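You operate a simulated robot arm through the tools that you are given. There is no shell and no other tool. Be economical: measure what you need, move in short steps, check, and stop when the job is done.

You run a simulated robot arm. Do the job below in one go: nothing can be reset, and whatever is moved stays where it is left.

JOB
Open the mid-right cupboard door, take the blue weight and leave it on the bottom shelf of the mid-right cupboard and shut the door again. Put the green bottle in the blue parts bin. Open the red pot lid. The order is free. Set down upright: blue weight, green bottle.

The check looks at the end state, three seconds after you hand in, the way a careful person would. Anything else that was tipped, shoved, dropped, spilled or broken makes it a failure. Lids that push on must go on centred and level and be pressed home; caps that screw on are set level and turned clockwise until they are tight.

ROBOT AND FRAMES
A 7-joint arm with a fingered hand on a trunk, on a base that drives. Base frame: it is fixed to the floor where the robot stands at the start and does not move with it; the origin is under the middle of the robot, x ahead of it, y to its left, z up. Lengths are in mm, angles in degrees, forces in N, time in s.
Its first joint turns from -69.0 to 172.0 degrees. Places, roughly: blue parts bin [-1250, -3000, 750]; blue weight (8x5x7 cm) [-400, -1300, 900]; bottom shelf of the mid-right cupboard [1000, 300, 1500]; green bottle [-500, -1250, 1000]; mid-right cupboard door [900, 100, 2000]; red pot lid [-600, -1200, 1000]. Payload 5 kg.
Tool frame: the origin (TCP) lies between the finger pads and is the grasp point; the fingertips stand 32 mm ahead of it; z points along the fingers, y is the line along which they close. The gripper opens to 160 mm. The gripper's body begins 89 mm behind the TCP. The gripper is a hand of 3 fingers: y runs from the thumb to the fingers, the wrist lies at [0, 0, -252] in the tool frame.
Orientation is that of the tool frame in the base frame, as a unit quaternion [x, y, z, w]. With the fingers straight down and closing along the base's y, the tool's x points along the base's -x, its y along +y and its z along -z.

CONTROLS
- The arm moves only by the tool nudge_tool. Its arguments are lists of equal length, an entry for each row: "dp": the shift along the tool's x, y, z in cm, a list of three; "angular": the turn, a rotation vector about the tool's x, y, z in rad, a list of three. In form: {"dp": [[tx, ty, tz], ...], "angular": [[rx, ry, rz], ...]}. A call has 1 to 20 rows; each row is the pose to reach, as a shift and turn from the pose commanded when the call began, along the tool's axes at that moment. A row lasts 0.2 s, in which the tool goes at most 50 mm and 8.6 degrees; a call with a longer step from one row to the next is refused whole. Where a pose cannot be reached the arm comes as near as it can. A force on the tool above 40 N (or 10 N above the force at the start of the call, whichever is more), or a blocked arm, ends the call early, and 0.2 s more pass. In this call time passes only in rows, and 0.2 s behind the last. It gives the time, the measured TCP pose, the force on the tool (base axes), the opening and the grip force at its end, in the units of the frame above (readings bear some noise), with the torque about the TCP (base axes, N m) and any sound that the robot's microphone picked up.
- Cameras (640 x 400 px; columns grow to the right, rows downward): "scene" is now at [125.5, -53.8, 1674.1]; the picture's right is [-0.58, -0.81, -0.00], its down [-0.38, 0.28, -0.88] and it looks along [0.71, -0.51, -0.47] (base axes); focal length 214 px, centre (320, 200). "wrist" rides on the gripper at [65, -4, -116] in the tool frame; the picture's right is [0.06, 1.00, 0.00], its down [-0.87, 0.05, -0.49] and it looks along [-0.49, 0.03, 0.87] (tool axes); focal length 261 px, centre (320, 200). There is no depth. A picture from a camera that has moved, and an enlarged one, comes with that camera's place and axes in the base frame and with its lens.
- snapshot(camera): a new picture of that camera. The clock stands still meanwhile.
- slide_trunk(by): slides the trunk up (or, below 0, down) by that many mm; the arm and the scene camera ride with it, the base frame stays. It gives what a move gives, with no picture.
- steer(legs): drives the robot by 1 to 6 legs, each [ahead, left, turn to the left] in mm, mm and degrees, along the robot's own axes; the way and the turn of a leg run together, so that a leg with both is an arc; at most 1500 mm and 180 degrees a leg. The arm and the cameras ride along, it lands a little off, and it stops where it bumps. It gives what a move gives.
- finger_targets(finger1, finger2, thumb_bend): sets how far each is bent, from 0 (flat) to 1 (curled in); at 0.3 the hand is open as for a grip, at 0.7 the pads meet at the TCP. One left out holds its place. A second passes; each finger stops where it meets its share of the squeeze, and holds until it gets a number again. It is the only way to open and close the hand. It gives what a move gives, with no picture; readings hold the bend of each and the force on the fingers (four entries, about 0 where the hand has none), thumb and palm.
- turn_head(pan, tilt): turns the head with the scene camera to pan (to the left, within 86 degrees either way) and tilt (down, from -29 to 69), counted from straight ahead of the robot. It gives what a move gives.
- zoom(camera, box): a new picture of the part [left, top, right, bottom] of that camera's present view, enlarged. The clock stands still meanwhile.
- sign_off(): hands the job in; it is judged then, once.

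Go step by step. Nothing tells you exact positions but the pictures and the camera data: compare them with the known pose of the tool, close in by small moves and look again before you grip or let go. The budget is 165 turns and 112 pictures, counting those below and the enlarged ones. Unless the task says otherwise, let go and move clear before handing in.

The tools are called after "Emit:" as name(argument=value, ...) on one line, values as JSON. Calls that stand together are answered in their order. nudge_tool: Moves the arm, as the interface text tells. Its arguments: {"type":"object","properties":{"dp":{"type":"array"},"angular":{"type":"array"}},"required":["dp","angular"]} The other tools are called the same way: slide_trunk (by) slides the trunk up or down; finger_targets (finger1, finger2, thumb_bend) moves the fingers one by one; steer (legs) drives the base; turn_head (pan, tilt) turns the head that bears the scene camera; snapshot (camera) takes a picture; zoom (camera, box) takes an enlarged picture of a part of a camera's view; sign_off () hands the job in.

At the start:

```text
time: 0.0
position: [444.5, -622.6, 999.3]
orientation: [0.001, 1.0, 0.0, 0.0]
wrist_force: [0.1, 0.2, 0.4]
ft_torque: [0.0, -0.01, -0.01]
opening: 160.1
gripper_force: 0.0
shape: jaw
bend: [0.3, 0.3, 0.3]
finger forces: [0.1, 0.1, 0.0, 0.1, 0.0, 0.1]
trunk travel left (down, up): [-825.0, 115.0]
robot x, y, heading: [1.2, -1.6, 0.0]
head pan, tilt: [-35.8, 28.2]
```

scene: 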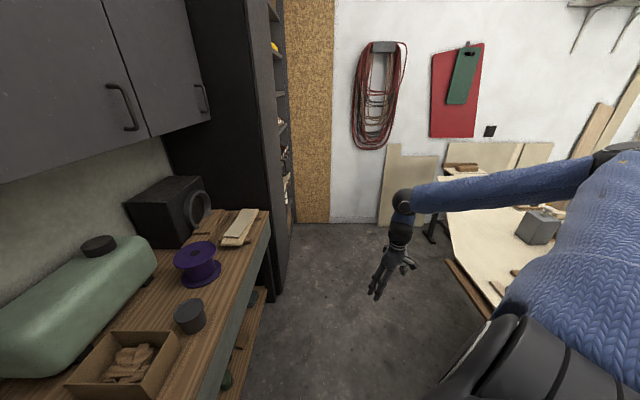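
wrist: 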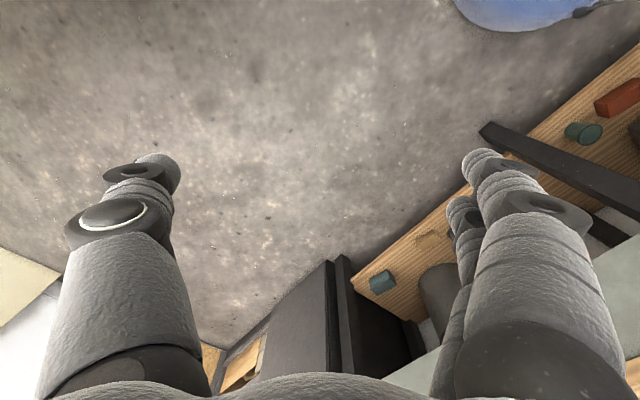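

I see cupboards ahead-left and a light bench to the right. I'll look around with the head first.

Emit:
turn_head(pan=-86, tilt=30)

Emit:
snapshot(camera="scene")

Emit:
turn_head(pan=15, tilt=0)

Emit:
snapshot(camera="scene")

```text
time: 1.2
position: [445.8, -622.9, 999.1]
orientation: [0.0, 1.0, 0.0, -0.001]
wrist_force: [0.4, 0.3, 0.2]
ft_torque: [-0.03, -0.01, -0.05]
opening: 159.8
gripper_force: 0.1
shape: jaw
bend: [0.3, 0.3, 0.3]
finger forces: [0.0, 0.0, 0.1, 0.0, 0.0, 0.0]
trunk travel left (down, up): [-825.0, 115.0]
robot x, y, heading: [0.8, 0.3, -0.1]
head pan, tilt: [-85.9, 30.0]
```

```text
109 pictures are left
camera scene: at [58.1, -90.8, 1671.2], right [-1.0, -0.07, 0.0], down [-0.04, 0.5, -0.87], along [0.06, -0.86, -0.5], focal length 214 px, centre (320, 200)
```

scene: 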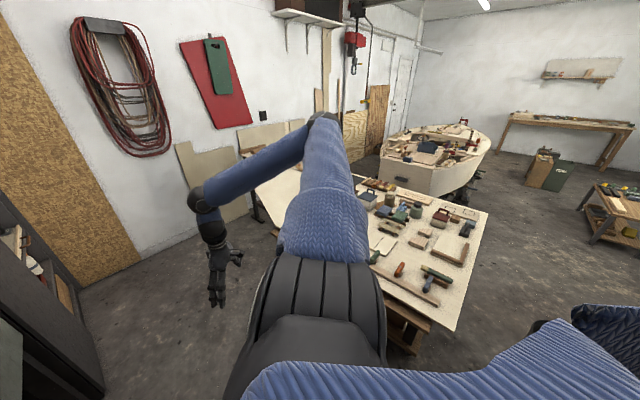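

```text
time: 3.0
position: [445.4, -624.1, 1000.6]
orientation: [0.0, 1.0, 0.0, 0.0]
wrist_force: [-0.4, 0.1, -0.3]
ft_torque: [-0.02, 0.0, 0.04]
opening: 159.9
gripper_force: 0.0
shape: jaw
bend: [0.3, 0.3, 0.3]
finger forces: [0.1, 0.0, 0.1, 0.0, 0.0, 0.1]
trunk travel left (down, up): [-825.0, 115.0]
robot x, y, heading: [1.1, -0.6, 0.0]
head pan, tilt: [15.0, 0.0]
```

```text
108 pictures are left
camera scene: at [138.6, 22.7, 1719.6], right [0.26, -0.97, 0.0], down [0.0, 0.0, -1.0], along [0.97, 0.26, 0.0], focal length 214 px, centre (320, 200)
```

scene: 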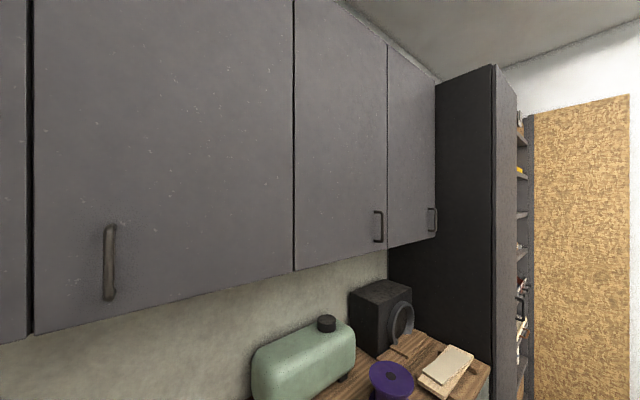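

The cupboard wall is slanted (about 37° to base y); the mid-right door is the one with the handle at its right. Now a closer look at the bench items.

Emit:
turn_head(pan=-86, tilt=30)

Emit:
zoom(camera="scene", box=[330, 160, 510, 340])

Emit:
zoom(camera="scene", box=[480, 80, 640, 250])

```text
time: 4.7
position: [445.1, -623.4, 999.8]
orientation: [0.0, 1.0, -0.001, 0.001]
wrist_force: [-0.9, -0.1, 0.1]
ft_torque: [0.0, -0.03, 0.0]
opening: 160.0
gripper_force: 0.0
shape: jaw
bend: [0.3, 0.3, 0.3]
finger forces: [0.1, 0.0, 0.1, 0.1, 0.1, 0.0]
trunk travel left (down, up): [-825.0, 115.0]
robot x, y, heading: [0.2, 4.3, 0.1]
head pan, tilt: [-85.9, 30.0]
```

```text
2.22 times, centred on (420, 250) of scene
camera zoom: at [58.1, -90.8, 1671.2], right [-1.0, -0.07, 0.0], down [-0.04, 0.5, -0.87], along [0.06, -0.86, -0.5], focal length 477 px, centre (98, 89)
```

zoom: 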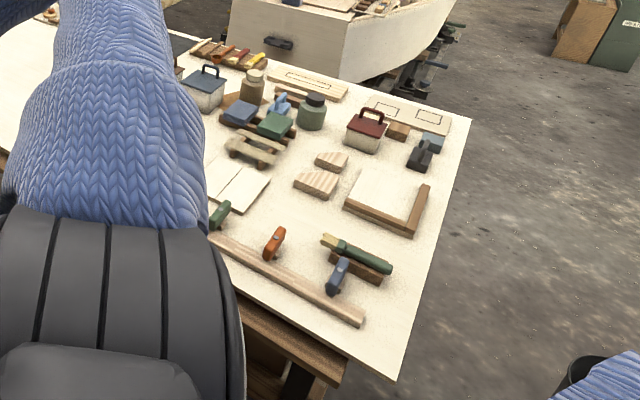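

```text
2.35 times, centred on (560, 165) of scene
camera zoom: at [58.1, -90.8, 1671.2], right [-1.0, -0.07, 0.0], down [-0.04, 0.5, -0.87], along [0.06, -0.86, -0.5], focal length 505 px, centre (-245, 282)
```

zoom: 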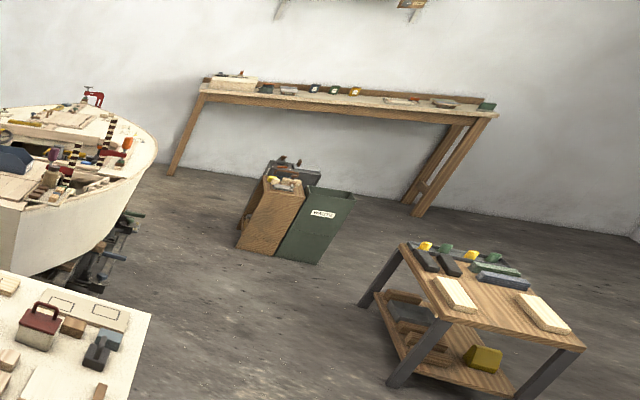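

The red-lidded pot is at about (-640,-1262), the bottle next to it, and the bin is apparently in the boat beyond. I'll drive round to the bench's west end.

Emit:
steer(legs=[[-1050, 150, 0], [0, 0, -36]])

Emit:
turn_head(pan=-40, tilt=35)

Emit:
snapshot(camera="scene")

```text
time: 11.9
position: [-1047.6, -619.4, 999.5]
orientation: [0.305, 0.952, 0.0, 0.0]
wrist_force: [0.7, 0.3, -0.1]
ft_torque: [-0.01, 0.0, 0.0]
opening: 160.0
gripper_force: 0.2
shape: jaw
bend: [0.3, 0.3, 0.3]
finger forces: [0.1, 0.0, 0.0, 0.0, 0.1, 0.0]
trunk travel left (down, up): [-825.0, 115.0]
robot x, y, heading: [-1046.8, 147.8, -35.5]
head pan, tilt: [-85.9, 30.0]
```

```text
time: 13.0
position: [-1047.7, -618.7, 1000.0]
orientation: [0.305, 0.952, 0.0, 0.0]
wrist_force: [-0.9, -0.5, -0.3]
ft_torque: [-0.02, 0.03, -0.02]
opening: 160.0
gripper_force: 0.0
shape: jaw
bend: [0.3, 0.3, 0.3]
finger forces: [0.0, 0.0, 0.1, 0.1, 0.0, 0.0]
trunk travel left (down, up): [-825.0, 115.0]
robot x, y, heading: [-1053.0, 146.9, -35.6]
head pan, tilt: [-40.0, 35.0]
```

```text
105 pictures are left
camera scene: at [-984.7, 32.7, 1663.5], right [-0.97, -0.25, 0.0], down [-0.14, 0.56, -0.82], along [0.2, -0.79, -0.57], focal length 214 px, centre (320, 200)
```

scene: 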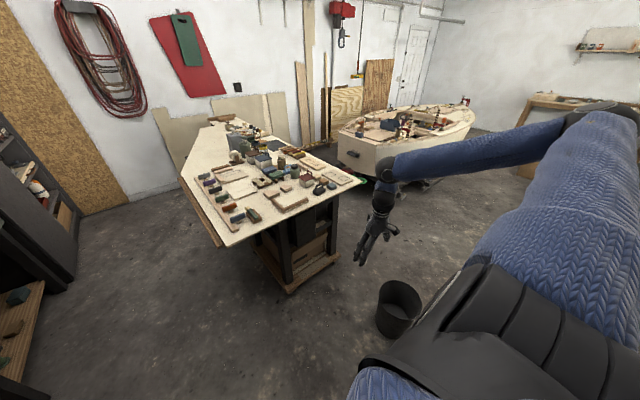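

A black bucket stands on the floor near my intended spot, so I need care. Zoom in on the bench and bucket.

Emit:
zoom(camera="scene", box=[180, 110, 380, 260])

Emit:
zoom(camera="scene", box=[330, 90, 480, 190])

```text
2.67 times, centred on (280, 185) of scene
camera zoom: at [-984.7, 32.7, 1663.5], right [-0.97, -0.25, 0.0], down [-0.14, 0.56, -0.82], along [0.2, -0.79, -0.57], focal length 572 px, centre (427, 240)
```

zoom: 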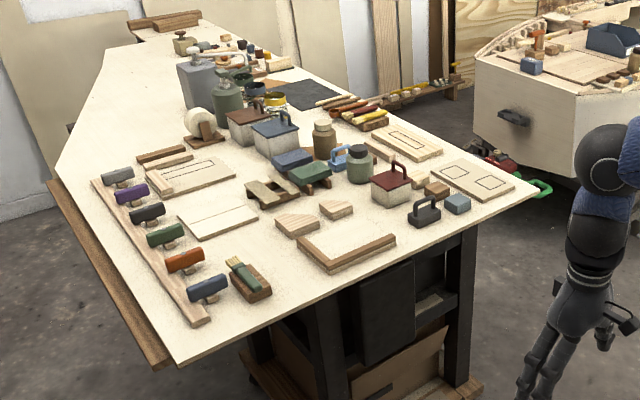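

```text
4.00 times, centred on (405, 140) of scene
camera zoom: at [-984.7, 32.7, 1663.5], right [-0.97, -0.25, 0.0], down [-0.14, 0.56, -0.82], along [0.2, -0.79, -0.57], focal length 858 px, centre (-20, 440)
```

zoom: 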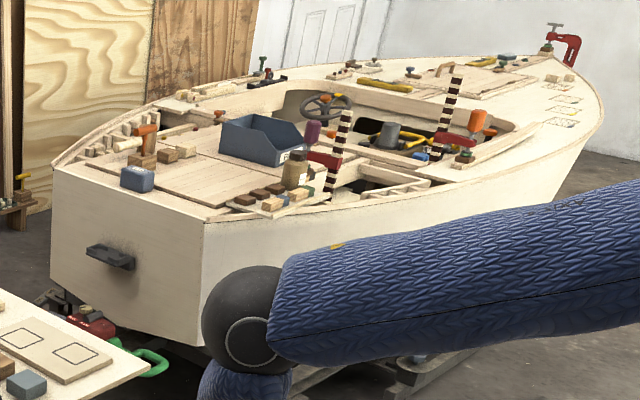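

The green bottle, the blue handled weight behind it and the red-lidded pot are near the bench's west end; the blue bin sits in the boat. I'll drive to the front part of the end edge, clear of the bucket.

Emit:
steer(legs=[[650, -484, 0]])

Emit:
turn_head(pan=-25, tilt=50)

Emit:
snapshot(camera="scene")

Emit:
snapshot(camera="wrist")

```text
time: 17.3
position: [-799.2, -1390.9, 999.3]
orientation: [0.305, 0.952, 0.0, -0.001]
wrist_force: [-0.4, 0.0, -0.7]
ft_torque: [0.03, 0.01, -0.02]
opening: 159.9
gripper_force: 0.0
shape: jaw
bend: [0.3, 0.3, 0.3]
finger forces: [0.0, 0.0, 0.1, 0.1, 0.0, 0.0]
trunk travel left (down, up): [-825.0, 115.0]
robot x, y, heading: [-803.3, -620.7, -35.7]
head pan, tilt: [-40.0, 35.0]
```

```text
time: 18.1
position: [-799.4, -1387.6, 998.7]
orientation: [0.305, 0.952, 0.0, 0.0]
wrist_force: [0.3, -0.6, 0.6]
ft_torque: [0.01, 0.02, -0.01]
opening: 159.8
gripper_force: 0.0
shape: jaw
bend: [0.3, 0.3, 0.3]
finger forces: [0.0, 0.1, 0.1, 0.0, 0.1, 0.1]
trunk travel left (down, up): [-825.0, 115.0]
robot x, y, heading: [-801.2, -625.3, -35.6]
head pan, tilt: [-25.0, 50.0]
```

```text
102 pictures are left
camera scene: at [-721.3, -719.7, 1641.8], right [-0.87, -0.49, 0.0], down [-0.38, 0.67, -0.64], along [0.32, -0.56, -0.77], focal length 214 px, centre (320, 200)
```

scene: 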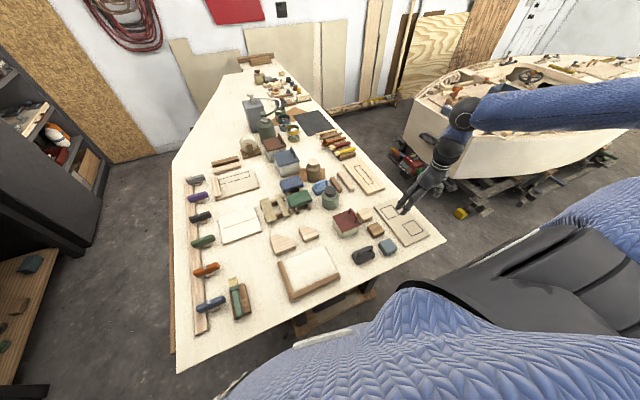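

```text
101 pictures are left
camera wrist: at [-855.7, -1354.8, 1115.3], right [0.53, 0.85, 0.0], down [0.74, -0.46, 0.49], along [0.42, -0.26, -0.87], focal length 261 px, centre (320, 200)
```

wrist: 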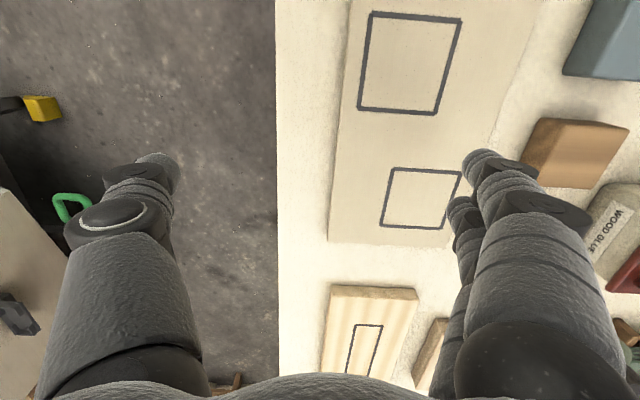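

The robot stands beside the bench now. Zooming to locate the items precisely.

Emit:
zoom(camera="scene", box=[230, 130, 430, 290])

```text
2.50 times, centred on (330, 210) of scene
camera zoom: at [-721.3, -719.7, 1641.8], right [-0.87, -0.49, 0.0], down [-0.38, 0.67, -0.64], along [0.32, -0.56, -0.77], focal length 536 px, centre (295, 175)
```

zoom: 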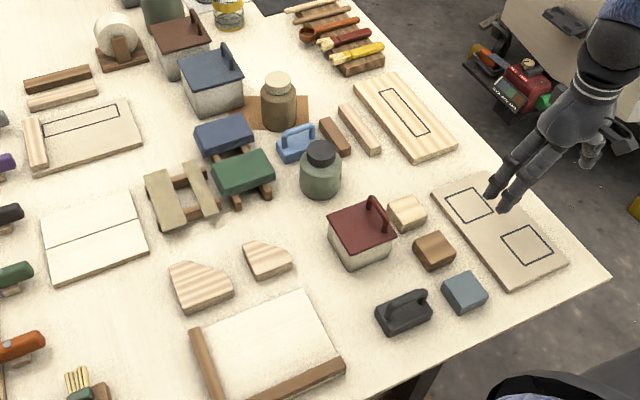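

The layout is clear: bottle at about (-435,-1322), weight handle at (-350,-1379), pot with a lid handle at its far edge at (-562,-1252). I'll take the bottle first: move above it with the closing axis along base y.

Emit:
nudge_tool(dp=[[-3.2, 3.3, 0], [-6.4, 6.6, 0], [-9.7, 9.9, 0], [-12.9, 13.2, 0], [-16.1, 16.6, 0], [-19.3, 19.9, 0], [-22.6, 23.2, 0], [-25.8, 26.5, 0]], angular=[[0, 0, -0.078], [0, 0, -0.155], [0, 0, -0.233], [0, 0, -0.31], [0, 0, -0.388], [0, 0, -0.465], [0, 0, -0.543], [0, 0, -0.621]])

Emit:
snapshot(camera="wrist")

Emit:
zoom(camera="scene", box=[230, 130, 430, 290])

```text
time: 18.7
position: [-808.7, -1316.7, 919.7]
orientation: [0.254, 0.962, 0.044, -0.089]
wrist_force: [-1.9, -5.5, 12.0]
ft_torque: [1.5, -1.0, -0.14]
opening: 159.9
gripper_force: 0.1
shape: jaw
bend: [0.25, 0.2, 0.27]
finger forces: [3.9, 11.3, 0.0, 0.0, 8.0, 0.0]
trunk travel left (down, up): [-825.0, 115.0]
robot x, y, heading: [-799.9, -619.8, -35.5]
head pan, tilt: [-25.0, 50.0]
stopped in row 2: the force on the tool passed its limit (the readings are from after the stop); the commanded pose is now the measured one
```

```text
99 pictures are left
camera wrist: at [-849.8, -1304.8, 1045.3], right [0.44, 0.9, 0.05], down [0.84, -0.43, 0.32], along [0.3, -0.1, -0.95], focal length 261 px, centre (320, 200)
```

wrist: 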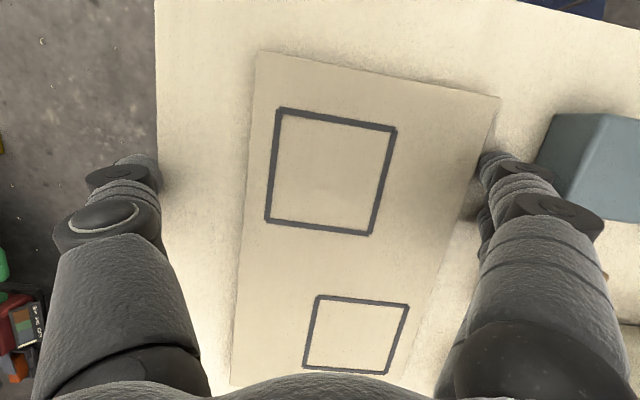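

```text
2.50 times, centred on (330, 210) of scene
camera zoom: at [-722.1, -718.8, 1642.1], right [-0.87, -0.49, 0.0], down [-0.38, 0.67, -0.64], along [0.32, -0.56, -0.77], focal length 536 px, centre (295, 175)
```

zoom: 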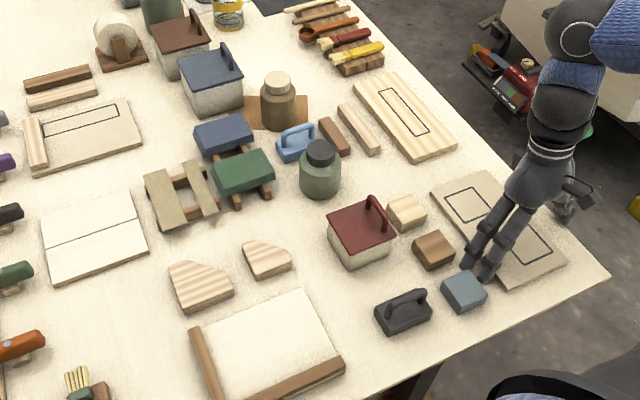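

The arm dipped unexpectedly and the fingertips touched the board: the bench top must be near z≈880, not 800. I'll lift gently and see how it behaves.

Emit:
nudge_tool(dp=[[0, 0, -1.5], [0, 0, -3], [0, 0, -5]], angular=[[0, 0, 0], [0, 0, 0], [0, 0, 0]])

```text
time: 19.3
position: [-844.1, -1294.2, 916.2]
orientation: [0.254, 0.957, 0.059, -0.13]
wrist_force: [-2.0, -4.6, 24.8]
ft_torque: [2.29, -1.37, -0.38]
opening: 159.8
gripper_force: 0.0
shape: jaw
bend: [0.25, 0.18, 0.27]
finger forces: [9.9, 14.9, 0.0, 0.0, 6.9, 0.0]
trunk travel left (down, up): [-825.0, 115.0]
robot x, y, heading: [-800.2, -626.7, -35.5]
head pan, tilt: [-25.0, 50.0]
stopped in row 2: the force on the tool passed its limit (the readings are from after the stop); the commanded pose is now the measured one
```

The arm pushes down rather than up; I'll lift off with the trunk.

Emit:
slide_trunk(by=90)

Emit:
snapshot(camera="scene")

```text
time: 20.5
position: [-843.1, -1295.6, 1003.3]
orientation: [0.255, 0.956, 0.061, -0.133]
wrist_force: [-1.2, -0.2, 0.2]
ft_torque: [0.02, 0.01, 0.02]
opening: 160.0
gripper_force: 0.1
shape: jaw
bend: [0.3, 0.3, 0.3]
finger forces: [0.1, 0.0, 0.0, 0.0, 0.1, 0.0]
trunk travel left (down, up): [-915.0, 25.0]
robot x, y, heading: [-798.4, -622.0, -35.4]
head pan, tilt: [-25.0, 50.0]
```

```text
97 pictures are left
camera scene: at [-721.1, -720.5, 1731.6], right [-0.87, -0.49, 0.0], down [-0.38, 0.67, -0.64], along [0.32, -0.56, -0.77], focal length 214 px, centre (320, 200)
```

scene: 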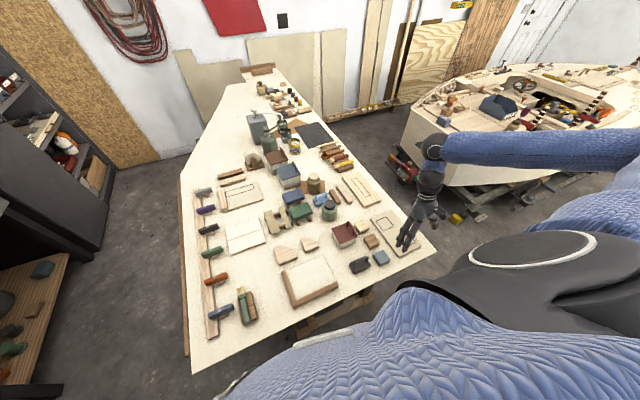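

Free again. A small test move to see how the arm follows.

Emit:
nudge_tool(dp=[[0, 0, -1.5], [0, 0, -3]], angular=[[0, 0, 0], [0, 0, 0]])

```text
time: 21.3
position: [-1025.9, -1161.1, 953.1]
orientation: [0.243, 0.903, 0.137, -0.326]
wrist_force: [0.1, -0.6, 0.2]
ft_torque: [0.01, 0.01, -0.03]
opening: 159.9
gripper_force: 0.2
shape: jaw
bend: [0.3, 0.3, 0.3]
finger forces: [0.1, 0.0, 0.0, 0.1, 0.1, 0.1]
trunk travel left (down, up): [-915.0, 25.0]
robot x, y, heading: [-800.9, -623.5, -35.6]
head pan, tilt: [-25.0, 50.0]
stopped in row 2: the arm was blocked; the commanded pose is now the measured one
```

The arm swings on its own; let me see what it is doing.

Emit:
turn_head(pan=-60, tilt=40)

Emit:
snapshot(camera="scene")

```text
time: 22.3
position: [-1024.5, -1161.2, 953.4]
orientation: [0.243, 0.904, 0.137, -0.325]
wrist_force: [-0.1, 0.0, -0.1]
ft_torque: [-0.02, -0.02, 0.02]
opening: 160.0
gripper_force: 0.1
shape: jaw
bend: [0.3, 0.3, 0.3]
finger forces: [0.0, 0.0, 0.0, 0.0, 0.0, 0.1]
trunk travel left (down, up): [-915.0, 25.0]
robot x, y, heading: [-800.4, -619.5, -35.7]
head pan, tilt: [-60.0, 40.0]
```

```text
96 pictures are left
camera scene: at [-767.4, -737.6, 1745.9], right [-1.0, 0.1, 0.0], down [0.06, 0.64, -0.77], along [-0.07, -0.76, -0.64], focal length 214 px, centre (320, 200)
```

scene: 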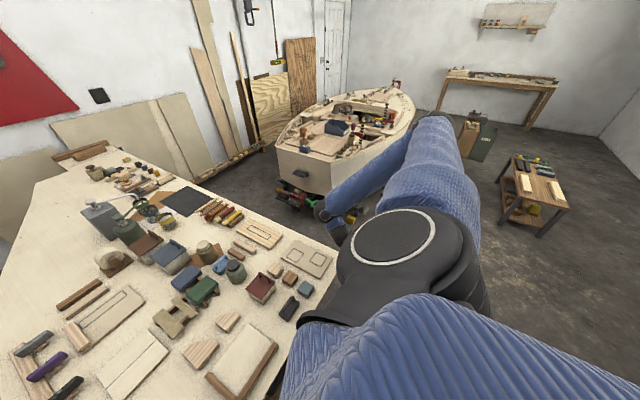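

It seems the arm is shifting to another joint configuration. I'll back off to open floor and let it settle there.

Emit:
steer(legs=[[-350, 450, 0]])

Emit:
nudge_tool(dp=[[0, 0, 0], [0, 0, 0], [0, 0, 0], [0, 0, 0], [0, 0, 0], [0, 0, 0]], angular=[[0, 0, 0], [0, 0, 0], [0, 0, 0], [0, 0, 0], [0, 0, 0], [0, 0, 0]])

Emit:
snapshot(camera="scene")

```text
time: 25.6
position: [-1044.8, -591.6, 952.8]
orientation: [0.241, 0.904, 0.136, -0.326]
wrist_force: [0.3, 0.0, 0.4]
ft_torque: [-0.02, 0.0, 0.03]
opening: 160.0
gripper_force: 0.1
shape: jaw
bend: [0.3, 0.3, 0.3]
finger forces: [0.0, 0.0, 0.0, 0.0, 0.1, 0.0]
trunk travel left (down, up): [-915.0, 25.0]
robot x, y, heading: [-819.0, -53.3, -35.6]
head pan, tilt: [-60.0, 40.0]
```

```text
time: 27.0
position: [-1045.5, -592.1, 954.1]
orientation: [0.242, 0.903, 0.137, -0.326]
wrist_force: [-0.7, 0.0, 0.8]
ft_torque: [0.0, 0.01, 0.0]
opening: 160.0
gripper_force: 0.0
shape: jaw
bend: [0.3, 0.3, 0.3]
finger forces: [0.0, 0.0, 0.0, 0.0, 0.0, 0.0]
trunk travel left (down, up): [-915.0, 25.0]
robot x, y, heading: [-820.5, -48.2, -35.7]
head pan, tilt: [-60.0, 40.0]
```

```text
95 pictures are left
camera scene: at [-787.4, -167.3, 1745.9], right [-1.0, 0.1, 0.0], down [0.06, 0.64, -0.77], along [-0.07, -0.76, -0.64], focal length 214 px, centre (320, 200)
```

scene: 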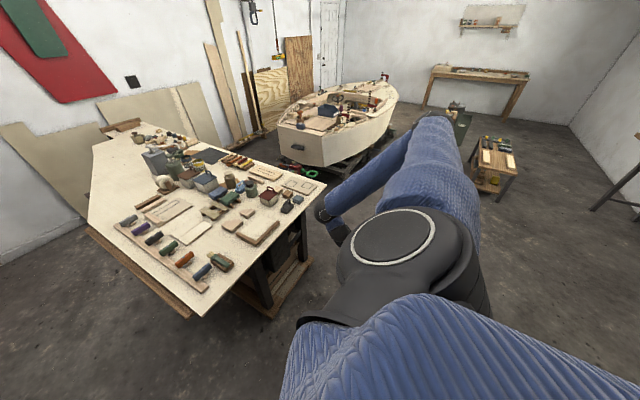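

It holds still here. Now I'll bring the tool upright while moving it forward, checking that it follows.

Emit:
nudge_tool(dp=[[-1.9, -0.2, -1.6], [-3.7, -0.3, -3.3], [-5.6, -0.5, -5], [-7.5, -0.7, -6.6], [-9.3, -0.8, -8.2], [-11.2, -1, -9.9]], angular=[[0.016, -0.12, 0], [0.033, -0.24, 0], [0.049, -0.36, 0], [0.065, -0.48, 0], [0.082, -0.6, 0], [0.098, -0.719, 0]])

```text
time: 28.4
position: [-921.7, -679.9, 953.8]
orientation: [0.259, 0.966, -0.002, 0.003]
wrist_force: [0.4, 0.4, -0.5]
ft_torque: [0.01, -0.03, 0.03]
opening: 160.0
gripper_force: 0.0
shape: jaw
bend: [0.3, 0.3, 0.3]
finger forces: [0.0, 0.0, 0.0, 0.0, 0.1, 0.1]
trunk travel left (down, up): [-915.0, 25.0]
robot x, y, heading: [-821.5, -47.8, -35.8]
head pan, tilt: [-60.0, 40.0]
```

That followed well. Raise and move it forward-left in open space, turning the closing axis to base y.

Emit:
nudge_tool(dp=[[-3.5, 1.8, -1.9], [-7, 3.6, -3.8], [-10.4, 5.5, -5.6], [-13.9, 7.3, -7.5], [-17.4, 9.1, -9.4], [-20.9, 11, -11.3], [-24.3, 12.8, -13.1], [-27.8, 14.6, -15]], angular=[[0, 0, -0.065], [0, 0, -0.131], [0, 0, -0.196], [0, 0, -0.262], [0, 0, -0.327], [0, 0, -0.393], [0, 0, -0.458], [0, 0, -0.524]])

Emit:
turn_head(pan=-30, tilt=45)

Emit:
snapshot(camera="scene")

```text
time: 30.4
position: [-716.5, -615.0, 991.0]
orientation: [-0.001, 0.991, 0.079, -0.109]
wrist_force: [-0.5, -0.3, 0.9]
ft_torque: [-0.01, 0.01, -0.01]
opening: 160.1
gripper_force: 0.2
shape: jaw
bend: [0.3, 0.3, 0.3]
finger forces: [0.0, 0.0, 0.0, 0.0, 0.0, 0.0]
trunk travel left (down, up): [-915.0, 25.0]
robot x, y, heading: [-821.3, -57.3, -35.9]
head pan, tilt: [-60.0, 40.0]
stopped in row 8: the arm was blocked; the commanded pose is now the measured one
```

```text
time: 31.4
position: [-716.8, -614.2, 992.0]
orientation: [0.001, 0.991, 0.078, -0.11]
wrist_force: [0.0, 0.2, 0.2]
ft_torque: [0.01, 0.01, 0.02]
opening: 160.0
gripper_force: 0.0
shape: jaw
bend: [0.3, 0.3, 0.3]
finger forces: [0.0, 0.0, 0.0, 0.1, 0.0, 0.0]
trunk travel left (down, up): [-915.0, 25.0]
robot x, y, heading: [-822.8, -50.6, -35.4]
head pan, tilt: [-30.0, 45.0]
```

```text
94 pictures are left
camera scene: at [-745.3, -156.4, 1738.6], right [-0.91, -0.41, 0.0], down [-0.29, 0.64, -0.71], along [0.29, -0.64, -0.71], focal length 214 px, centre (320, 200)
```

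scene: 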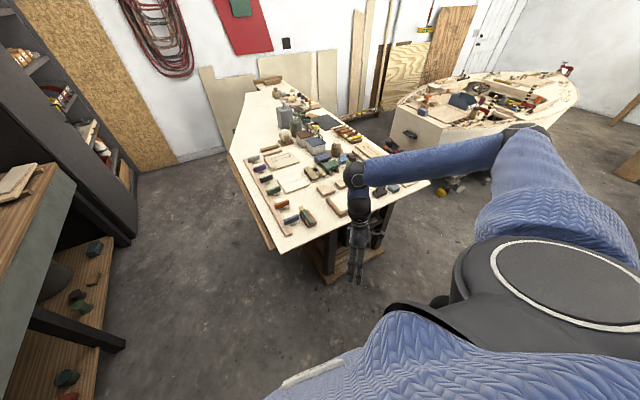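

The arm got blocked with the yaw turned left; perhaps a wrist limit. I'll turn the yaw back to robot-aligned and upright, then raise separately.

Emit:
nudge_tool(dp=[[0, 0, 0], [0, 0, 0], [0, 0, 0], [0, 0, 0], [0, 0, 0], [0, 0, 0]], angular=[[0.014, -0.044, 0.103], [0.029, -0.087, 0.206], [0.043, -0.131, 0.31], [0.057, -0.175, 0.413], [0.072, -0.218, 0.516], [0.086, -0.262, 0.619]])

Emit:
nudge_tool(dp=[[0, 0, -2], [0, 0, -4], [0, 0, -6], [0, 0, -8], [0, 0, -10]], angular=[[0, 0, 0], [0, 0, 0], [0, 0, 0], [0, 0, 0], [0, 0, 0]])

```text
time: 32.8
position: [-715.3, -615.2, 991.9]
orientation: [0.306, 0.952, -0.001, 0.0]
wrist_force: [-0.3, 1.1, -0.8]
ft_torque: [-0.01, 0.01, -0.01]
opening: 159.7
gripper_force: 0.1
shape: jaw
bend: [0.3, 0.3, 0.3]
finger forces: [0.0, 0.0, 0.0, 0.1, 0.0, 0.0]
trunk travel left (down, up): [-915.0, 25.0]
robot x, y, heading: [-818.5, -54.2, -35.5]
head pan, tilt: [-30.0, 45.0]
```

```text
time: 34.0
position: [-716.3, -615.2, 1091.2]
orientation: [0.306, 0.952, -0.002, -0.001]
wrist_force: [-0.1, -0.7, -0.4]
ft_torque: [-0.03, 0.0, 0.01]
opening: 159.8
gripper_force: 0.0
shape: jaw
bend: [0.3, 0.3, 0.3]
finger forces: [0.1, 0.1, 0.0, 0.1, 0.1, 0.0]
trunk travel left (down, up): [-915.0, 25.0]
robot x, y, heading: [-822.0, -50.8, -35.8]
head pan, tilt: [-30.0, 45.0]
```

Fine: the yaw was the limit. Now test forward reach with the yaw kept, and see how far it goes.

Emit:
nudge_tool(dp=[[-4, 1, 0], [-8, 2, 0], [-12, 3, 0], [-16, 4, 0], [-20, 5, 0], [-24, 6, 0], [-28, 7, 0]], angular=[[0, 0, 0], [0, 0, 0], [0, 0, 0], [0, 0, 0], [0, 0, 0], [0, 0, 0], [0, 0, 0]])

```text
time: 35.5
position: [-444.6, -721.5, 1089.1]
orientation: [0.306, 0.952, -0.001, -0.001]
wrist_force: [0.0, 0.3, -0.3]
ft_torque: [0.03, 0.05, 0.03]
opening: 160.2
gripper_force: 0.1
shape: jaw
bend: [0.3, 0.3, 0.3]
finger forces: [0.1, 0.1, 0.0, 0.0, 0.1, 0.0]
trunk travel left (down, up): [-915.0, 25.0]
robot x, y, heading: [-818.5, -51.3, -35.6]
head pan, tilt: [-30.0, 45.0]
```

Reach works at this yaw. I now take the bench to be at z≈870, which matches the hints; I'll drive back beside it with the hand held high.

Emit:
steer(legs=[[347, -454, 0]])

Emit:
snapshot(camera="wrist")

Emit:
snapshot(camera="scene")

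```text
time: 38.8
position: [-425.9, -1289.0, 1089.3]
orientation: [0.304, 0.953, 0.0, 0.0]
wrist_force: [-0.6, 0.2, 0.2]
ft_torque: [-0.03, -0.01, 0.03]
opening: 160.0
gripper_force: 0.0
shape: jaw
bend: [0.3, 0.3, 0.3]
finger forces: [0.1, 0.0, 0.0, 0.1, 0.0, 0.0]
trunk travel left (down, up): [-915.0, 25.0]
robot x, y, heading: [-801.4, -619.7, -35.3]
head pan, tilt: [-30.0, 45.0]
```

```text
93 pictures are left
camera wrist: at [-481.5, -1254.0, 1205.7], right [0.53, 0.85, 0.0], down [0.74, -0.46, 0.49], along [0.42, -0.26, -0.87], focal length 261 px, centre (320, 200)
```

wrist: 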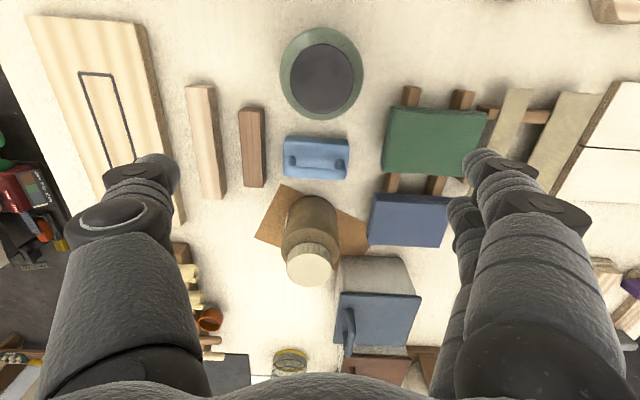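

```text
92 pictures are left
camera scene: at [-726.3, -724.9, 1738.6], right [-0.91, -0.42, 0.0], down [-0.29, 0.64, -0.71], along [0.29, -0.64, -0.71], focal length 214 px, centre (320, 200)
```

scene: 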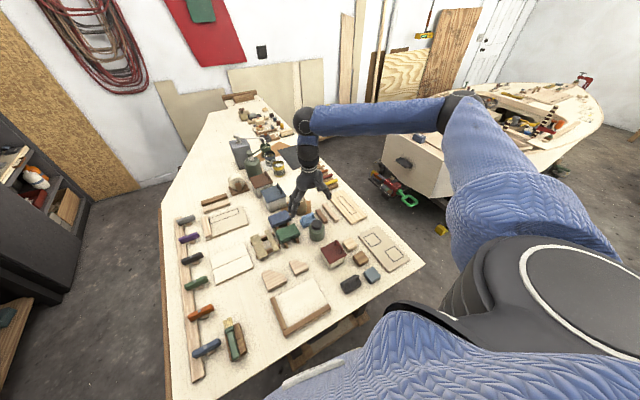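

The wrist view shows the bottle cap at about (-466,-1263), with the weight 90 mm further on. I'll partly close the fingers and move above the bottle.

Emit:
nudge_tool(dp=[[2.4, -0.1, -0.5], [4.8, -0.2, -1]], angular=[[0, 0, 0], [0, 0, 0]])

Emit:
finger_targets(finger1=0.42, finger2=0.42, thumb_bend=0.42)

Emit:
snapshot(camera="wrist")

Emit:
zoom(camera="scene", box=[240, 90, 400, 310])

```text
time: 39.4
position: [-466.4, -1261.7, 1100.5]
orientation: [0.305, 0.952, -0.001, -0.001]
wrist_force: [-0.1, 0.6, -0.1]
ft_torque: [0.03, -0.01, 0.01]
opening: 160.0
gripper_force: 0.0
shape: jaw
bend: [0.3, 0.3, 0.3]
finger forces: [0.0, 0.0, 0.0, 0.0, 0.1, 0.0]
trunk travel left (down, up): [-915.0, 25.0]
robot x, y, heading: [-803.7, -622.7, -35.5]
head pan, tilt: [-30.0, 45.0]
```

```text
time: 40.4
position: [-467.4, -1262.1, 1100.6]
orientation: [0.305, 0.952, -0.001, 0.0]
wrist_force: [0.0, 0.6, -0.3]
ft_torque: [0.02, 0.0, 0.01]
opening: 121.0
gripper_force: 0.0
shape: fingers
bend: [0.42, 0.42, 0.42]
finger forces: [0.0, 0.0, 0.1, 0.0, 0.0, 0.0]
trunk travel left (down, up): [-915.0, 25.0]
robot x, y, heading: [-804.3, -617.5, -35.6]
head pan, tilt: [-30.0, 45.0]
```

```text
91 pictures are left
camera wrist: at [-522.0, -1227.4, 1216.4], right [0.53, 0.85, 0.0], down [0.74, -0.46, 0.49], along [0.42, -0.26, -0.87], focal length 261 px, centre (320, 200)
```

wrist: 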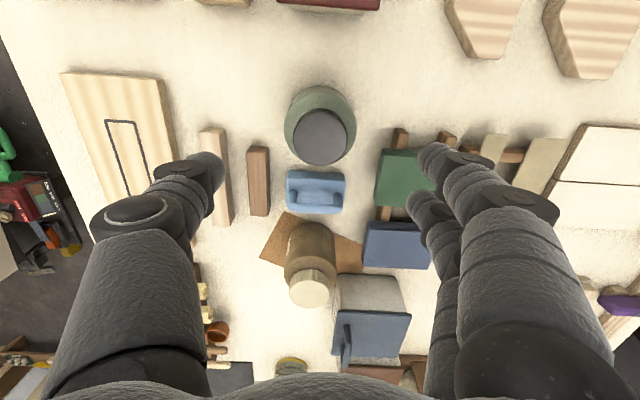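

```text
1.82 times, centred on (320, 200) of scene
camera zoom: at [-726.6, -724.6, 1738.6], right [-0.91, -0.42, 0.0], down [-0.29, 0.64, -0.71], along [0.29, -0.64, -0.71], focal length 390 px, centre (320, 200)
```

zoom: 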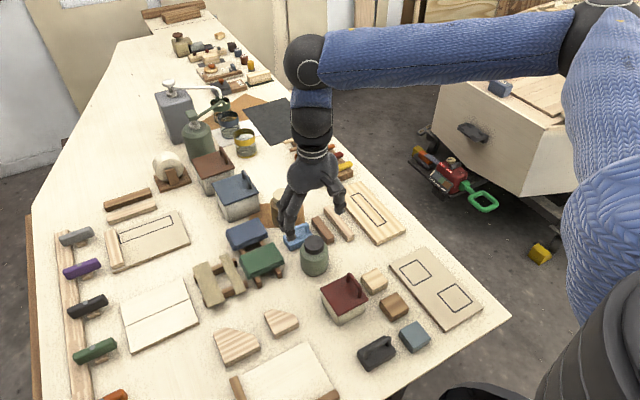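

Triangulation gives the cap top at z≈985, right under the TCP. I'll narrow the fingers a bit more to clear the green block, then descend.

Emit:
finger_targets(finger1=0.47, finger2=0.47, thumb_bend=0.47)

Emit:
nudge_tool(dp=[[0.4, 0, 3], [0.4, 0, 6], [0.4, 0, 9]], angular=[[0, 0, 0], [0, 0, 0], [0, 0, 0]])

Emit:
snapshot(camera="wrist")

```text
time: 41.4
position: [-467.5, -1262.4, 1100.2]
orientation: [0.305, 0.952, -0.001, 0.0]
wrist_force: [0.0, 0.1, -0.1]
ft_torque: [0.02, 0.0, -0.02]
opening: 100.2
gripper_force: 0.1
shape: fingers
bend: [0.47, 0.47, 0.47]
finger forces: [0.0, 0.0, 0.0, 0.0, 0.1, 0.1]
trunk travel left (down, up): [-915.0, 25.0]
robot x, y, heading: [-802.0, -621.9, -35.3]
head pan, tilt: [-30.0, 45.0]
```

```text
time: 42.2
position: [-469.3, -1261.2, 1010.2]
orientation: [0.305, 0.952, -0.001, 0.001]
wrist_force: [-0.2, -0.1, -0.8]
ft_torque: [0.0, 0.0, 0.02]
opening: 100.3
gripper_force: 0.0
shape: fingers
bend: [0.47, 0.47, 0.47]
finger forces: [0.1, 0.0, 0.0, 0.0, 0.0, 0.0]
trunk travel left (down, up): [-915.0, 25.0]
robot x, y, heading: [-801.2, -620.5, -35.4]
head pan, tilt: [-30.0, 45.0]
```

```text
89 pictures are left
camera wrist: at [-525.1, -1226.4, 1125.7], right [0.53, 0.85, 0.0], down [0.74, -0.46, 0.49], along [0.42, -0.26, -0.87], focal length 261 px, centre (320, 200)
```

wrist: 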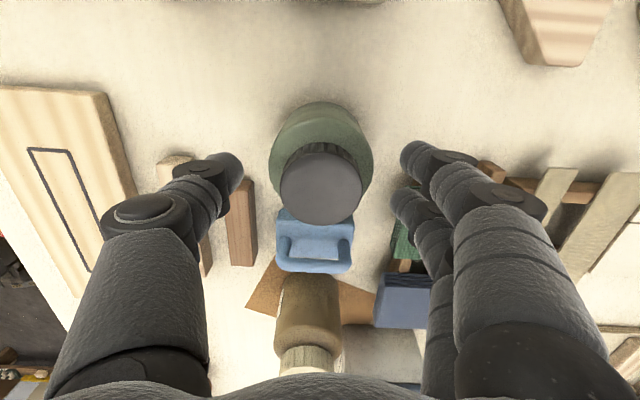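

Centred; descend to grip height.

Emit:
nudge_tool(dp=[[0, 0, 2.2], [0, 0, 4.4], [0, 0, 6.4], [0, 0, 8.3]], angular=[[0, 0, 0], [0, 0, 0], [0, 0, 0], [0, 0, 0]])

Emit:
snapshot(camera="wrist")

Emit:
zoom(camera="scene", box=[270, 170, 380, 290])

```text
time: 43.1
position: [-468.4, -1260.3, 940.0]
orientation: [0.304, 0.953, 0.0, 0.001]
wrist_force: [-3.3, 2.1, 11.8]
ft_torque: [0.23, 0.13, 0.02]
opening: 99.9
gripper_force: 5.8
shape: fingers
bend: [0.47, 0.47, 0.47]
finger forces: [4.2, 2.6, 0.1, 0.1, 5.3, 0.0]
trunk travel left (down, up): [-915.0, 25.0]
robot x, y, heading: [-797.3, -618.4, -35.2]
head pan, tilt: [-30.0, 45.0]
stopped in row 4: the force on the tool passed its limit (the readings are from after the stop); the commanded pose is now the measured one
```

```text
88 pictures are left
camera wrist: at [-524.7, -1224.9, 1055.5], right [0.53, 0.85, 0.0], down [0.74, -0.46, 0.49], along [0.42, -0.26, -0.87], focal length 261 px, centre (320, 200)
```

wrist: 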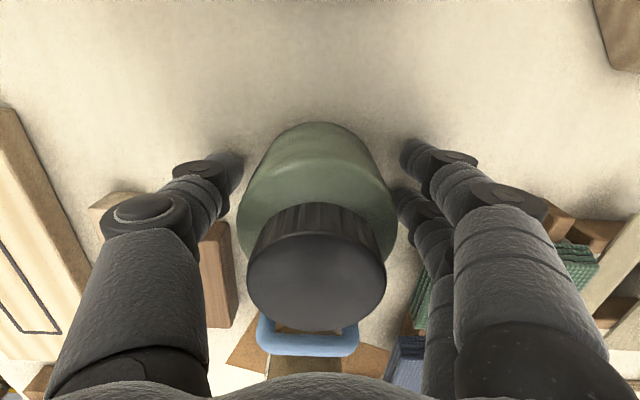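

```text
3.33 times, centred on (325, 230) of scene
camera zoom: at [-727.2, -723.8, 1738.8], right [-0.91, -0.42, 0.0], down [-0.29, 0.64, -0.71], along [0.29, -0.64, -0.71], focal length 715 px, centre (303, 100)
```

zoom: 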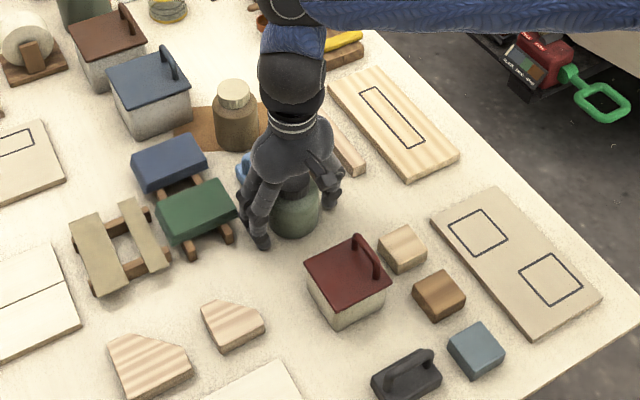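

All three fingertips lightly touch the bench top (so the bench is near z≈900). Raise a little and grip the bottle.

Emit:
nudge_tool(dp=[[0, 0, -1]], angular=[[0, 0, 0]])

Emit:
finger_targets(finger1=0.65, finger2=0.65, thumb_bend=0.65)

Emit:
snapshot(camera="wrist")

```text
time: 43.5
position: [-468.8, -1259.4, 949.9]
orientation: [0.304, 0.953, -0.001, 0.001]
wrist_force: [0.1, 0.8, 0.3]
ft_torque: [-0.02, 0.01, 0.0]
opening: 100.1
gripper_force: 0.1
shape: fingers
bend: [0.47, 0.47, 0.47]
finger forces: [0.0, 0.0, 0.0, 0.0, 0.1, 0.0]
trunk travel left (down, up): [-915.0, 25.0]
robot x, y, heading: [-802.4, -618.8, -35.5]
head pan, tilt: [-30.0, 45.0]
```

```text
time: 44.5
position: [-468.9, -1260.8, 947.8]
orientation: [0.305, 0.952, 0.0, 0.0]
wrist_force: [1.3, -0.4, -0.8]
ft_torque: [0.0, 0.01, 0.02]
opening: 69.8
gripper_force: 19.6
shape: fingers
bend: [0.56, 0.55, 0.58]
finger forces: [9.3, 10.7, 0.0, 0.1, 20.1, 0.0]
trunk travel left (down, up): [-915.0, 25.0]
robot x, y, heading: [-804.8, -621.6, -35.1]
head pan, tilt: [-30.0, 45.0]
```

```text
86 pictures are left
camera wrist: at [-524.3, -1225.9, 1064.4], right [0.53, 0.85, 0.0], down [0.74, -0.46, 0.49], along [0.42, -0.26, -0.87], focal length 261 px, centre (320, 200)
```

wrist: 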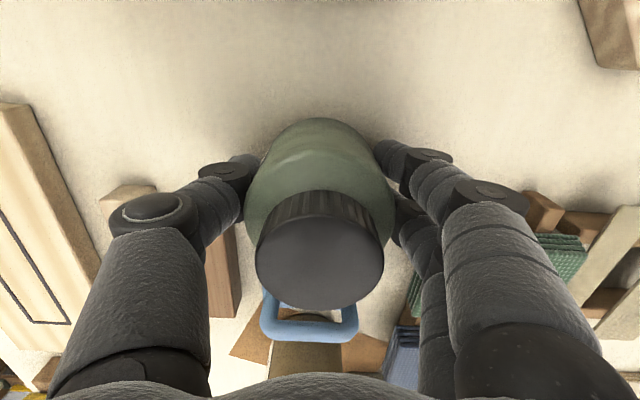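

Gripped at 20 N. Lift.

Emit:
nudge_tool(dp=[[0, 0, -2], [0, 0, -5], [0, 0, -9], [0, 0, -13], [0, 0, -17]], angular=[[0, 0, 0], [0, 0, 0], [0, 0, 0], [0, 0, 0], [0, 0, 0]])

Emit:
snapshot(camera="wrist")

Emit:
turn_head(pan=-70, tilt=25)

Emit:
snapshot(camera="scene")

```text
time: 45.8
position: [-469.7, -1258.5, 1117.7]
orientation: [0.305, 0.952, 0.0, 0.0]
wrist_force: [0.4, -0.1, -1.7]
ft_torque: [0.01, 0.02, 0.0]
opening: 69.8
gripper_force: 20.2
shape: fingers
bend: [0.56, 0.55, 0.58]
finger forces: [9.5, 10.6, 0.0, 0.1, 19.9, 0.0]
trunk travel left (down, up): [-915.0, 25.0]
robot x, y, heading: [-804.8, -618.9, -35.6]
head pan, tilt: [-30.0, 45.0]
```

```text
85 pictures are left
camera wrist: at [-525.1, -1224.6, 1233.6], right [0.53, 0.85, 0.0], down [0.74, -0.46, 0.49], along [0.42, -0.26, -0.87], focal length 261 px, centre (320, 200)
```

wrist: 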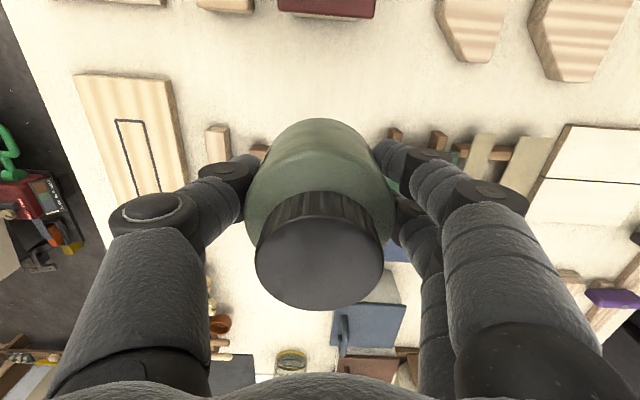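

```text
time: 46.8
position: [-469.3, -1259.8, 1117.1]
orientation: [0.304, 0.953, 0.0, 0.001]
wrist_force: [0.7, 0.7, -2.4]
ft_torque: [0.02, -0.02, 0.0]
opening: 69.8
gripper_force: 19.9
shape: fingers
bend: [0.56, 0.55, 0.58]
finger forces: [9.5, 10.5, 0.0, 0.0, 19.9, 0.0]
trunk travel left (down, up): [-915.0, 25.0]
robot x, y, heading: [-801.5, -622.5, -35.3]
head pan, tilt: [-70.0, 25.0]
```

```text
84 pictures are left
camera scene: at [-784.6, -739.5, 1769.2], right [-0.96, 0.27, 0.0], down [0.11, 0.41, -0.91], along [-0.24, -0.87, -0.42], focal length 214 px, centre (320, 200)
```

scene: 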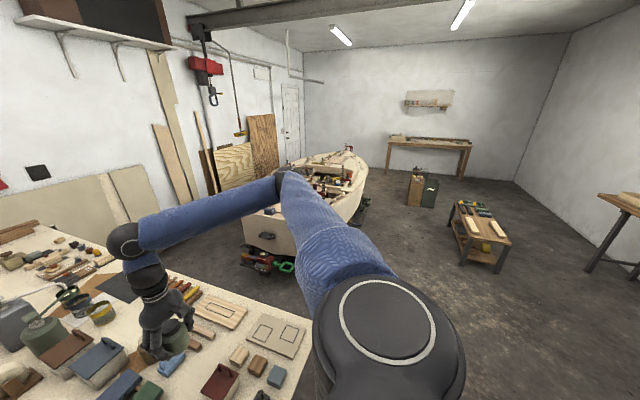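

Bottle held upright. Boat is to the south-west; I'll drive around the bucket on the west side with heading kept, then look at the boat.

Emit:
steer(legs=[[-700, 300, 0], [-462, -737, 0], [698, -976, 0]])

Emit:
turn_head(pan=-30, tilt=30)

Emit:
snapshot(camera="scene")

```text
time: 60.8
position: [-1636.8, -2147.4, 1118.0]
orientation: [0.3, 0.954, -0.001, 0.001]
wrist_force: [-0.1, -1.1, -2.8]
ft_torque: [0.04, 0.02, -0.01]
opening: 69.7
gripper_force: 20.4
shape: fingers
bend: [0.56, 0.55, 0.58]
finger forces: [9.6, 10.6, 0.1, 0.1, 19.8, 0.0]
trunk travel left (down, up): [-915.0, 25.0]
robot x, y, heading: [-1980.4, -1511.5, -34.8]
head pan, tilt: [-70.0, 25.0]
```

```text
time: 61.8
position: [-1636.9, -2147.1, 1117.7]
orientation: [0.3, 0.954, -0.001, 0.001]
wrist_force: [-0.6, -0.7, -2.2]
ft_torque: [-0.02, 0.0, -0.01]
opening: 69.7
gripper_force: 20.2
shape: fingers
bend: [0.56, 0.55, 0.58]
finger forces: [9.6, 10.6, 0.0, 0.1, 19.9, 0.0]
trunk travel left (down, up): [-915.0, 25.0]
robot x, y, heading: [-1978.2, -1509.9, -35.0]
head pan, tilt: [-30.0, 30.0]
```

```text
83 pictures are left
camera scene: at [-1895.7, -1622.7, 1761.2], right [-0.91, -0.42, 0.0], down [-0.21, 0.45, -0.87], along [0.37, -0.78, -0.5], focal length 214 px, centre (320, 200)
```

scene: 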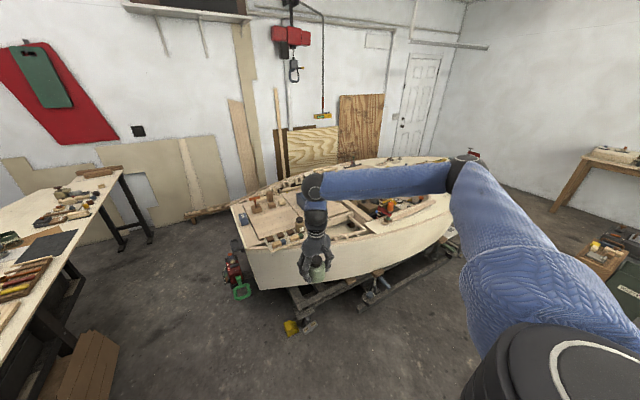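

The boat deck seems to be around z≈790. Zoom to find the bin behind the arm.

Emit:
zoom(camera="scene", box=[220, 130, 480, 350])

Emit:
snapshot(camera="wrist")

```text
1.82 times, centred on (350, 240) of scene
camera zoom: at [-1895.7, -1622.7, 1761.2], right [-0.91, -0.42, 0.0], down [-0.21, 0.45, -0.87], along [0.37, -0.78, -0.5], focal length 390 px, centre (266, 127)
```

zoom: 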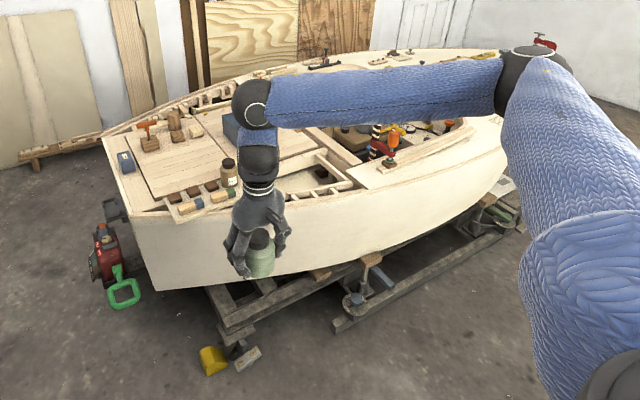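

```text
81 pictures are left
camera wrist: at [-1693.3, -2113.2, 1233.0], right [0.52, 0.85, 0.0], down [0.74, -0.45, 0.49], along [0.42, -0.26, -0.87], focal length 261 px, centre (320, 200)
```

wrist: 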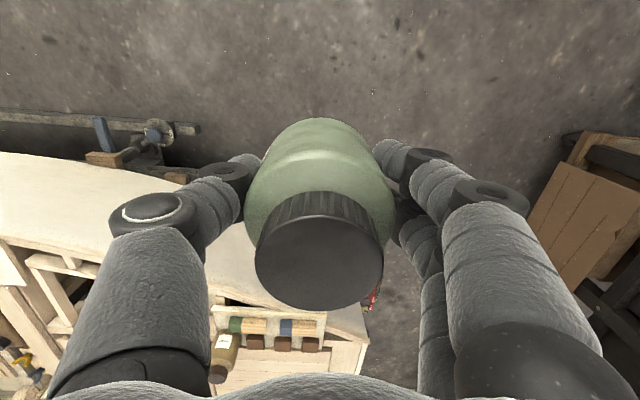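

The bin is at about (-1160,-2860). I approach the boat's side, staying clear of the skids on the floor.

Emit:
steer(legs=[[600, -306, 0]])

Emit:
turn_head(pan=-15, tilt=45)

Emit:
snapshot(camera="wrist")

Emit:
snapshot(camera="scene")

```text
time: 65.6
position: [-1320.0, -2745.5, 1116.6]
orientation: [0.301, 0.954, -0.001, 0.001]
wrist_force: [0.1, 0.5, -1.3]
ft_torque: [0.0, 0.02, 0.02]
opening: 69.6
gripper_force: 19.9
shape: fingers
bend: [0.56, 0.55, 0.58]
finger forces: [9.6, 10.6, 0.0, 0.0, 19.9, 0.0]
trunk travel left (down, up): [-915.0, 25.0]
robot x, y, heading: [-1660.0, -2107.8, -34.9]
head pan, tilt: [-30.0, 30.0]
```

```text
time: 66.3
position: [-1319.0, -2744.5, 1117.6]
orientation: [0.301, 0.954, -0.001, 0.001]
wrist_force: [0.5, 0.8, -2.0]
ft_torque: [0.01, 0.02, 0.02]
opening: 69.8
gripper_force: 20.2
shape: fingers
bend: [0.56, 0.55, 0.58]
finger forces: [9.6, 10.7, 0.0, 0.1, 19.9, 0.0]
trunk travel left (down, up): [-915.0, 25.0]
robot x, y, heading: [-1656.7, -2105.9, -35.1]
head pan, tilt: [-15.0, 45.0]
```

```text
80 pictures are left
camera wrist: at [-1375.8, -2710.6, 1233.0], right [0.52, 0.85, 0.0], down [0.74, -0.45, 0.49], along [0.42, -0.26, -0.87], focal length 261 px, centre (320, 200)
```

wrist: 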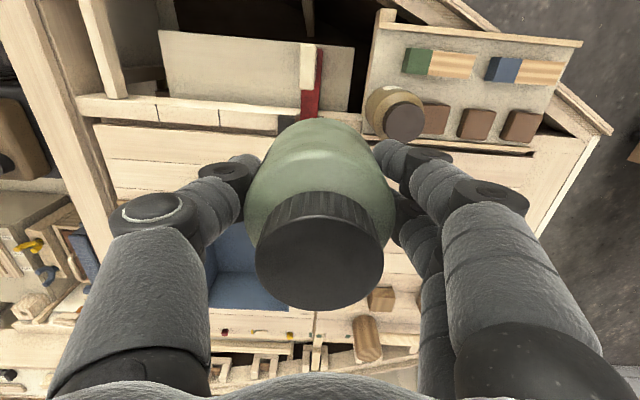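

```text
79 pictures are left
camera scene: at [-1563.4, -2200.1, 1738.7], right [-0.77, -0.64, 0.0], down [-0.45, 0.54, -0.71], along [0.45, -0.54, -0.71], focal length 214 px, centre (320, 200)
```

scene: 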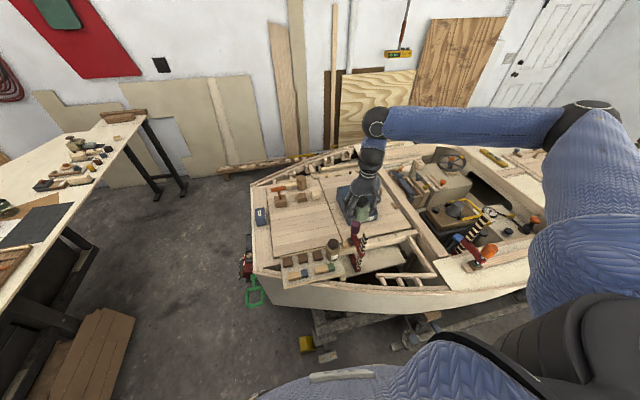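

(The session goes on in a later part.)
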